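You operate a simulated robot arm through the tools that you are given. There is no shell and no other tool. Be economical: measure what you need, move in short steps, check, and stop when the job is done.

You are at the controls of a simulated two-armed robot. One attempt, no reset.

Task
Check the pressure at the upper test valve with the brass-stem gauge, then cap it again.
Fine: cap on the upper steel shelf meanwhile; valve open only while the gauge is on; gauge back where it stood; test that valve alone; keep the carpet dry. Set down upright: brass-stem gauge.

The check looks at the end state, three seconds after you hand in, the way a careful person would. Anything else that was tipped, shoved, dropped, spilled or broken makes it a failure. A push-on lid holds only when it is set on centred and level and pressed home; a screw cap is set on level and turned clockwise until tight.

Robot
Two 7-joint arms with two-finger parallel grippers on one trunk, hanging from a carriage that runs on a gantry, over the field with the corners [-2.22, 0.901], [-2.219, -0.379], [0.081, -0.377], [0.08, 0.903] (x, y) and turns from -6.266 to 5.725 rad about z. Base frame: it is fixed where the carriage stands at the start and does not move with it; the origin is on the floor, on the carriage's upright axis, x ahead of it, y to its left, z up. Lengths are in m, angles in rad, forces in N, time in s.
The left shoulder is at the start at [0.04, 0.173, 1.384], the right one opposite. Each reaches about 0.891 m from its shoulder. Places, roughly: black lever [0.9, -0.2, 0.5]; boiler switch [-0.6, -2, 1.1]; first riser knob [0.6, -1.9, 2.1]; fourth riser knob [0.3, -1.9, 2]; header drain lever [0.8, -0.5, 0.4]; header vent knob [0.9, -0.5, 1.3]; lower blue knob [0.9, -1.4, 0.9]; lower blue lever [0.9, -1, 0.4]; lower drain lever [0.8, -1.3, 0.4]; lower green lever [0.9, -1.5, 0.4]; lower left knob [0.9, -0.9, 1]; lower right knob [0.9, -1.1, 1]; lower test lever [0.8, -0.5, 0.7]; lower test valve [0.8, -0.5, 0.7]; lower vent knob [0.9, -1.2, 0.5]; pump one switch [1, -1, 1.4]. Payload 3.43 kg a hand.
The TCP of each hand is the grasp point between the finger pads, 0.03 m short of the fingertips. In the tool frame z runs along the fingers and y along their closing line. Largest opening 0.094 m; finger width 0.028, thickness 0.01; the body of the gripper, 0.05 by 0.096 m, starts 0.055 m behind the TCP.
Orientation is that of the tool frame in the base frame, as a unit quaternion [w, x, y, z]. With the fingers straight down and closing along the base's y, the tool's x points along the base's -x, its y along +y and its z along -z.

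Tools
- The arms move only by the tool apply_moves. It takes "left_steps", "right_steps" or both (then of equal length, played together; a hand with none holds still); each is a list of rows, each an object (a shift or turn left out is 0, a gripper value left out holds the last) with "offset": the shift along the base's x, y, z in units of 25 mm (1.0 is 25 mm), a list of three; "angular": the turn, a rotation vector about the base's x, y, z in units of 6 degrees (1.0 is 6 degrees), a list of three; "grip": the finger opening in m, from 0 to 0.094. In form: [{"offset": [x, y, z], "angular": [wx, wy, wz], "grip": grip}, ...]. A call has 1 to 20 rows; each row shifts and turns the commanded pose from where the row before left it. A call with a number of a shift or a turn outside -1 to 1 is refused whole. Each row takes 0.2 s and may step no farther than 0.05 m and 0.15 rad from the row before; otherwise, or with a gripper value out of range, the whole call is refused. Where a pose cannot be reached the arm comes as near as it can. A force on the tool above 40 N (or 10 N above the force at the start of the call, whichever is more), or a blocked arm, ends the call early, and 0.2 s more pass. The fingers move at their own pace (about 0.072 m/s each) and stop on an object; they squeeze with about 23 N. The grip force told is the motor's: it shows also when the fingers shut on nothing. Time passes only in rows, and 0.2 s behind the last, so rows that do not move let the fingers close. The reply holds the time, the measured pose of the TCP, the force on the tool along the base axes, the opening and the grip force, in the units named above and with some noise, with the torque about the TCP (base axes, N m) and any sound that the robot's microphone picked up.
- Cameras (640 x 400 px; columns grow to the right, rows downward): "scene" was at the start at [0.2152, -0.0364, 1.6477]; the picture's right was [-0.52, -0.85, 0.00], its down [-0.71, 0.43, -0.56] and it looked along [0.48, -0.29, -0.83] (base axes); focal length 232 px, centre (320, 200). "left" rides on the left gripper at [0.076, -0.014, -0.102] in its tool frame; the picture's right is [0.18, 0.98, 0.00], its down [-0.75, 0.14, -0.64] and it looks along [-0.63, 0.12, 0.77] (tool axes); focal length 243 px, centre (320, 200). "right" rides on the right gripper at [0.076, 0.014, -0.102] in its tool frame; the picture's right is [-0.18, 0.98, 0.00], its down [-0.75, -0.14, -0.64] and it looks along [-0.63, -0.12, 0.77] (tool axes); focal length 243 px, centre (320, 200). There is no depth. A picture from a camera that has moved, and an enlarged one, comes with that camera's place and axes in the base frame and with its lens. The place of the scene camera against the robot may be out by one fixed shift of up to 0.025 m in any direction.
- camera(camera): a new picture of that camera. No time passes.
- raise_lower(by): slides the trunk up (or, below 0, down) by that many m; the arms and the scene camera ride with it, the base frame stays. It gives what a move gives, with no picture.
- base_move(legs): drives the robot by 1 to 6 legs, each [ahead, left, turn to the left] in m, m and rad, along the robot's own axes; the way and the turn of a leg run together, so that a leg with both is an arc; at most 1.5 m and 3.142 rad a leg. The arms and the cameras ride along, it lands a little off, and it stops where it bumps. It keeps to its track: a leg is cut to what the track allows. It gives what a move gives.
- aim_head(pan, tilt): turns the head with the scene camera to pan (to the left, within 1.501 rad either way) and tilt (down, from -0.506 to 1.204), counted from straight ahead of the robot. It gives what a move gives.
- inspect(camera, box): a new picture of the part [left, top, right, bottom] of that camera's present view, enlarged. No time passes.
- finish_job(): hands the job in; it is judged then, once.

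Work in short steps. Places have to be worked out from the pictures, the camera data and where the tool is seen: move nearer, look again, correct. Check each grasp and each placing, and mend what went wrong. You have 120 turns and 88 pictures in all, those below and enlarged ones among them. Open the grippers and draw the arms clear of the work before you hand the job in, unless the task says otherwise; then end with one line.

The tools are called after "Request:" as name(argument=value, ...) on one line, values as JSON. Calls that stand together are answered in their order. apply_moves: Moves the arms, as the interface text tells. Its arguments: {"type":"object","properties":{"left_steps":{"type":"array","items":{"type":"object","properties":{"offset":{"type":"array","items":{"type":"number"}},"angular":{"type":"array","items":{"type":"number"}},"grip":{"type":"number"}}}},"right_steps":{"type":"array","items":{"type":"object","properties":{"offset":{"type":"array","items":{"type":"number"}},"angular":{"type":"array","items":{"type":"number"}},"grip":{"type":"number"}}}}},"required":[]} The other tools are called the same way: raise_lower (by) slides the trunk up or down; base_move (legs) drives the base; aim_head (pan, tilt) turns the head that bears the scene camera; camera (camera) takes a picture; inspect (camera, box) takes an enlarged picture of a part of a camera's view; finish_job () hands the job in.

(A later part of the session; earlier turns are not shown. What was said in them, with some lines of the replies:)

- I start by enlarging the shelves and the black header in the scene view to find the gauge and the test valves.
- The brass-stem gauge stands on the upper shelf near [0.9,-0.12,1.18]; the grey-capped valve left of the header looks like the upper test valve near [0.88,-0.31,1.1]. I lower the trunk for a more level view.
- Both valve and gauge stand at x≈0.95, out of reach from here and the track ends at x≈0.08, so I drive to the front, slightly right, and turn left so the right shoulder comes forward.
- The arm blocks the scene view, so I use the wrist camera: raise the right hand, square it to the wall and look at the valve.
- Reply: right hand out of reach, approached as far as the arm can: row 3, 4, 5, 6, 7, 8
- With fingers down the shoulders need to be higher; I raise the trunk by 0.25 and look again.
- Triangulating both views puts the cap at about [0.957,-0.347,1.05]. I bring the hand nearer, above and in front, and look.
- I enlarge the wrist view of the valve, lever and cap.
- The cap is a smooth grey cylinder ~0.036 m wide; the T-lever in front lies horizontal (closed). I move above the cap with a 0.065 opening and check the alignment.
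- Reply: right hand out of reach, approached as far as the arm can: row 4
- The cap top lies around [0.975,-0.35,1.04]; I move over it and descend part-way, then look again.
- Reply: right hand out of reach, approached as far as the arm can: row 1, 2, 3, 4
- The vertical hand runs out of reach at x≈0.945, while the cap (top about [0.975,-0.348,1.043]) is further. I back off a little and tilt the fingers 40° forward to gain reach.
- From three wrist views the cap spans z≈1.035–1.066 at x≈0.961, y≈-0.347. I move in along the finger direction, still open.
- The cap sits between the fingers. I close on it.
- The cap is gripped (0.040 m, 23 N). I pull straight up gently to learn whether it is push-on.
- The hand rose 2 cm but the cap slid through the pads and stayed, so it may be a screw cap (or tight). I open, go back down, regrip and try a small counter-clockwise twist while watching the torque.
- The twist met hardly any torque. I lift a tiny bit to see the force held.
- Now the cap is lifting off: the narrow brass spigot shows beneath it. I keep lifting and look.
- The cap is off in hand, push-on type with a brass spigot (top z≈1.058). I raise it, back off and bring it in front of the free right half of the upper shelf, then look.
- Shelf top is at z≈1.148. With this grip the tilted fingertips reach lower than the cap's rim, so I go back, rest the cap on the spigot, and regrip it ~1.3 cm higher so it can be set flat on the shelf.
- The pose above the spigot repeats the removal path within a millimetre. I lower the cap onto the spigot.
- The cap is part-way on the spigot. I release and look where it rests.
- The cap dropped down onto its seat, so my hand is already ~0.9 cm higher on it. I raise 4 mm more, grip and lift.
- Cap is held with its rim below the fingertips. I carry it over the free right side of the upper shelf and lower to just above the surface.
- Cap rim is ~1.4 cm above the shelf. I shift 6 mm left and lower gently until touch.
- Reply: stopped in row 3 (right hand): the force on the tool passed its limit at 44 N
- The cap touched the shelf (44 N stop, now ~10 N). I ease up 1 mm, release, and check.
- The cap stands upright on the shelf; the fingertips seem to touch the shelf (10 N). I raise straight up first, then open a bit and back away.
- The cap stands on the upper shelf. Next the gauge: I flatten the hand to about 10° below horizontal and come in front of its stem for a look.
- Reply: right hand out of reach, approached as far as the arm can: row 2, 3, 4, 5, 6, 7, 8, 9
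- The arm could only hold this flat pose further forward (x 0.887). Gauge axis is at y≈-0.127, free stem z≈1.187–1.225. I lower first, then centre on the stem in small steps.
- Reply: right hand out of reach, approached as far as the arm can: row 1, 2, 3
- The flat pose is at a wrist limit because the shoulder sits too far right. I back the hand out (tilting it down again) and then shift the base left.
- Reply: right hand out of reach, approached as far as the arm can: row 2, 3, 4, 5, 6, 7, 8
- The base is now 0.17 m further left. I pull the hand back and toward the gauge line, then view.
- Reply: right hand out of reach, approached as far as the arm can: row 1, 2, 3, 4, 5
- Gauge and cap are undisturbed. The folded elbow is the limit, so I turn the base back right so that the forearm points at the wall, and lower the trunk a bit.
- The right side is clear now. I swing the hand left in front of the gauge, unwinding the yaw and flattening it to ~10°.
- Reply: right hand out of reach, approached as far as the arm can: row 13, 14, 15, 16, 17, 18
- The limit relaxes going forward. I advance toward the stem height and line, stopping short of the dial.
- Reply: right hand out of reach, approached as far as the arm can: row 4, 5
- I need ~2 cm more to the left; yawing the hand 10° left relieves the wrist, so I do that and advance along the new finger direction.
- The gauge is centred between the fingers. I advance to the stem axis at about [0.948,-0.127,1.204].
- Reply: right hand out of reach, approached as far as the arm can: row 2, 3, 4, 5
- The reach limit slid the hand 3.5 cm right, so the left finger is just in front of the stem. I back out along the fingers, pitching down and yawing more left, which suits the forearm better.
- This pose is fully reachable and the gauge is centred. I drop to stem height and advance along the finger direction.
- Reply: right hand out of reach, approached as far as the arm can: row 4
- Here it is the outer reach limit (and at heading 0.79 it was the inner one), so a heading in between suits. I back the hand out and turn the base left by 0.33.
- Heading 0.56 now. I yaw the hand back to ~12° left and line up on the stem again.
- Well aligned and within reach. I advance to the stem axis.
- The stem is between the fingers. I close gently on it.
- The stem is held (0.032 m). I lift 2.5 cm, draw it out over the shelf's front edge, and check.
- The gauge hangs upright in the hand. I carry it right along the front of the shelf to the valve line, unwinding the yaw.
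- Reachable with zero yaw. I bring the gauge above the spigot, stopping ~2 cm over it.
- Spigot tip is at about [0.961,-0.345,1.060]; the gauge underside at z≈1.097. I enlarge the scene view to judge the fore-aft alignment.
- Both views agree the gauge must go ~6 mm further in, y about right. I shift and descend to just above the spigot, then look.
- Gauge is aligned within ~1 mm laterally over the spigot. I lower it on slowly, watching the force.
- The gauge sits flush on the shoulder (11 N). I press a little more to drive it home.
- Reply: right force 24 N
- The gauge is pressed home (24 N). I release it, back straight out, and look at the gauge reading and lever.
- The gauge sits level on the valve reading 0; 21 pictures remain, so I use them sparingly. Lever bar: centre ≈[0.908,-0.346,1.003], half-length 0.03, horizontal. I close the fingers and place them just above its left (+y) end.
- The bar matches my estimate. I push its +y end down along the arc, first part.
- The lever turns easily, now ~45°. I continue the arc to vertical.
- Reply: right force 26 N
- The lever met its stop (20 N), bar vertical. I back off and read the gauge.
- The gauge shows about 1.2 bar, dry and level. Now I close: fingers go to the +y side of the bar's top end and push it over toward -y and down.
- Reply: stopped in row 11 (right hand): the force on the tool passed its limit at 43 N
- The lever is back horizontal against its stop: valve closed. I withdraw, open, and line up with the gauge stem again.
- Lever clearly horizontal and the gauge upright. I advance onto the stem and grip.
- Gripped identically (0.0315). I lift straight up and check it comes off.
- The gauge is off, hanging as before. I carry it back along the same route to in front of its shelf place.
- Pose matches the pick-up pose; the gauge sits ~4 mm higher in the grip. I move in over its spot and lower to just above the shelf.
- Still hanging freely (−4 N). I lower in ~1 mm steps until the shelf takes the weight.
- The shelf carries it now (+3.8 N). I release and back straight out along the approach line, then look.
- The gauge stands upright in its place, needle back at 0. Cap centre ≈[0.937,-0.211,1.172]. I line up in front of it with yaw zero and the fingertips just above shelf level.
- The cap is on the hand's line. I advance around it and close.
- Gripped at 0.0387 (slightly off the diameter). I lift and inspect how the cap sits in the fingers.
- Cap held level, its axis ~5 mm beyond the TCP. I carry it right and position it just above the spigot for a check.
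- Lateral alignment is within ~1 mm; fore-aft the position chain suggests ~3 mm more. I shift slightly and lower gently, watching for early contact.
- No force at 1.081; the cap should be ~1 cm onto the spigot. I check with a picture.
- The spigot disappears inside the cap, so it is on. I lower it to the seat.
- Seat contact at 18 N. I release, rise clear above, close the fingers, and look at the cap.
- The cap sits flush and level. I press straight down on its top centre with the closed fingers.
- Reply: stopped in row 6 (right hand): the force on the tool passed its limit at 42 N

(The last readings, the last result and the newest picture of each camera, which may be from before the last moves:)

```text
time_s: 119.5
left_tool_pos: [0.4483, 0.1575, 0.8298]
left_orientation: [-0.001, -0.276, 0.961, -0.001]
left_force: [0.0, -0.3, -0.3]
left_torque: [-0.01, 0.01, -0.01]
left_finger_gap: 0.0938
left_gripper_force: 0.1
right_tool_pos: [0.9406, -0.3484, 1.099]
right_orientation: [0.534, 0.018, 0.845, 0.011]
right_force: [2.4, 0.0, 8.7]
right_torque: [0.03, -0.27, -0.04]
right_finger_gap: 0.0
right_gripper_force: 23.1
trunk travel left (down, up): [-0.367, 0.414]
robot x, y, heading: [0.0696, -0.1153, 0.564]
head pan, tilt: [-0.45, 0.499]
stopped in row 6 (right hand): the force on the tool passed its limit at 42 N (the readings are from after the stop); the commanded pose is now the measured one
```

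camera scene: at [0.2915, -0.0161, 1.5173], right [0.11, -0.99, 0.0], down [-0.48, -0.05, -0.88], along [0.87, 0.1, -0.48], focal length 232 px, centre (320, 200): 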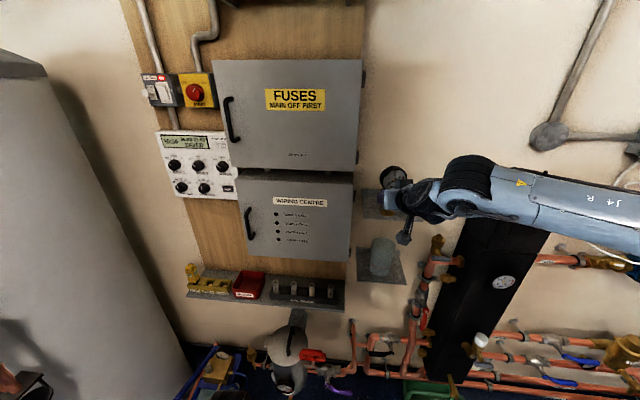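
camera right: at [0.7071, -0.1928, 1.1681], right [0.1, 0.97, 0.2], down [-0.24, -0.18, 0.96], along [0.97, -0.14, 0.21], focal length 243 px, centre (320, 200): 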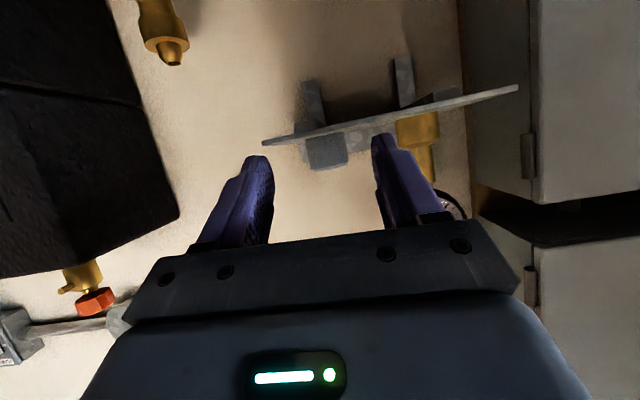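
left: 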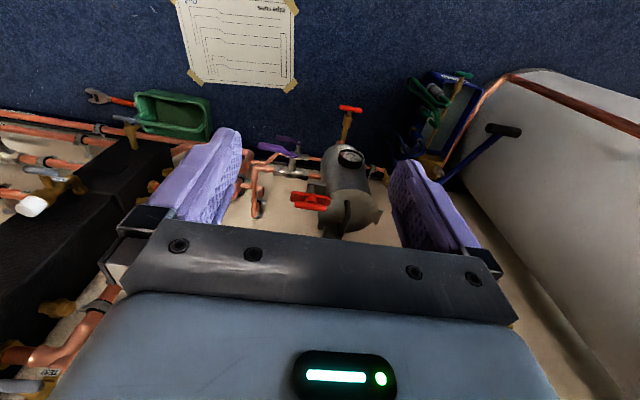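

Pressed with ~42 N. I lift off, open, draw back, and check everything.

Request:
apply_moves(right_steps=[{"offset": [0, 0, 0.4]}, {"offset": [-0.5, 0, 0.6]}, {"offset": [-1, 0, 0.3], "grip": 0.08}, {"offset": [-1, 0, 0], "grip": 0.08}, {"offset": [-1, -0.5, 0]}, {"offset": [-1, -0.9, 0]}, {"offset": [-0.5, -0.9, 0]}, {"offset": [0, -0.9, 0]}, {"offset": [0, -0.9, 0]}, {"offset": [0, -0.9, 0]}, {}])

Request:
inspect(camera="scene", box=[370, 140, 500, 270])

```text
time_s: 121.9
left_tool_pos: [0.4468, 0.1579, 0.8294]
left_orientation: [0.0, -0.277, 0.961, 0.0]
left_force: [0.2, -1.2, 0.4]
left_torque: [0.0, -0.02, -0.03]
left_finger_gap: 0.0941
left_gripper_force: 0.1
right_tool_pos: [0.8151, -0.4722, 1.1268]
right_orientation: [0.531, 0.016, 0.847, 0.013]
right_force: [0.3, 0.0, -1.0]
right_torque: [-0.02, -0.01, -0.01]
right_finger_gap: 0.0799
right_gripper_force: 0.1
trunk travel left (down, up): [-0.367, 0.414]
robot x, y, heading: [0.0692, -0.1089, 0.564]
head pan, tilt: [-0.45, 0.499]
```

```text
3.08 times, centred on (435, 205) of scene
camera zoom: at [0.291, -0.0158, 1.5173], right [0.11, -0.99, 0.0], down [-0.48, -0.05, -0.88], along [0.87, 0.1, -0.48], focal length 713 px, centre (-34, 185)
```

zoom: 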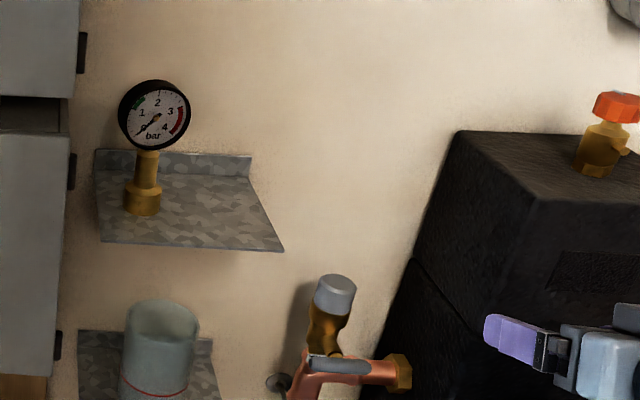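

Gauge stands upright in its place, cap is level on the valve, lever horizontal. I draw the right hand farther back from the header.

Request:
apply_moves(right_steps=[{"offset": [-1, 0, 0]}, {"offset": [-1, 0, 0]}, {"offset": [-1, 0, 0]}, {"offset": [-1, 0, 0]}, {}])

Request:
camera(camera="scene")

```text
time_s: 123.1
left_tool_pos: [0.4468, 0.1576, 0.8307]
left_orientation: [0.0, -0.277, 0.961, 0.0]
left_force: [0.5, -0.2, -0.3]
left_torque: [0.04, 0.02, 0.05]
left_finger_gap: 0.094
left_gripper_force: 0.1
right_tool_pos: [0.7164, -0.4714, 1.1276]
right_orientation: [0.531, 0.017, 0.847, 0.012]
right_force: [-0.3, 0.8, 0.0]
right_torque: [0.02, 0.0, 0.0]
right_finger_gap: 0.0799
right_gripper_force: 0.0
trunk travel left (down, up): [-0.367, 0.414]
robot x, y, heading: [0.0682, -0.1126, 0.558]
head pan, tilt: [-0.45, 0.499]
```

```text
2 pictures are left
camera scene: at [0.2912, -0.016, 1.5173], right [0.11, -0.99, 0.0], down [-0.48, -0.05, -0.88], along [0.87, 0.1, -0.48], focal length 232 px, centre (320, 200)
```

scene: 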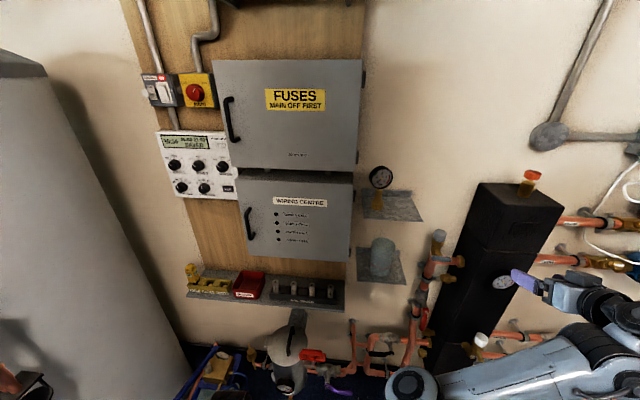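

Everything is in place and the arms are clear; I hand the job in.

Request:
finish_job()

```text
The job is handed in.
```

I checked the upper test valve with the brass-stem gauge and it read about 1.2 bar. The valve is closed again with the cap pressed home, the gauge stands upright back in its place on the upper shelf, and I saw no water.
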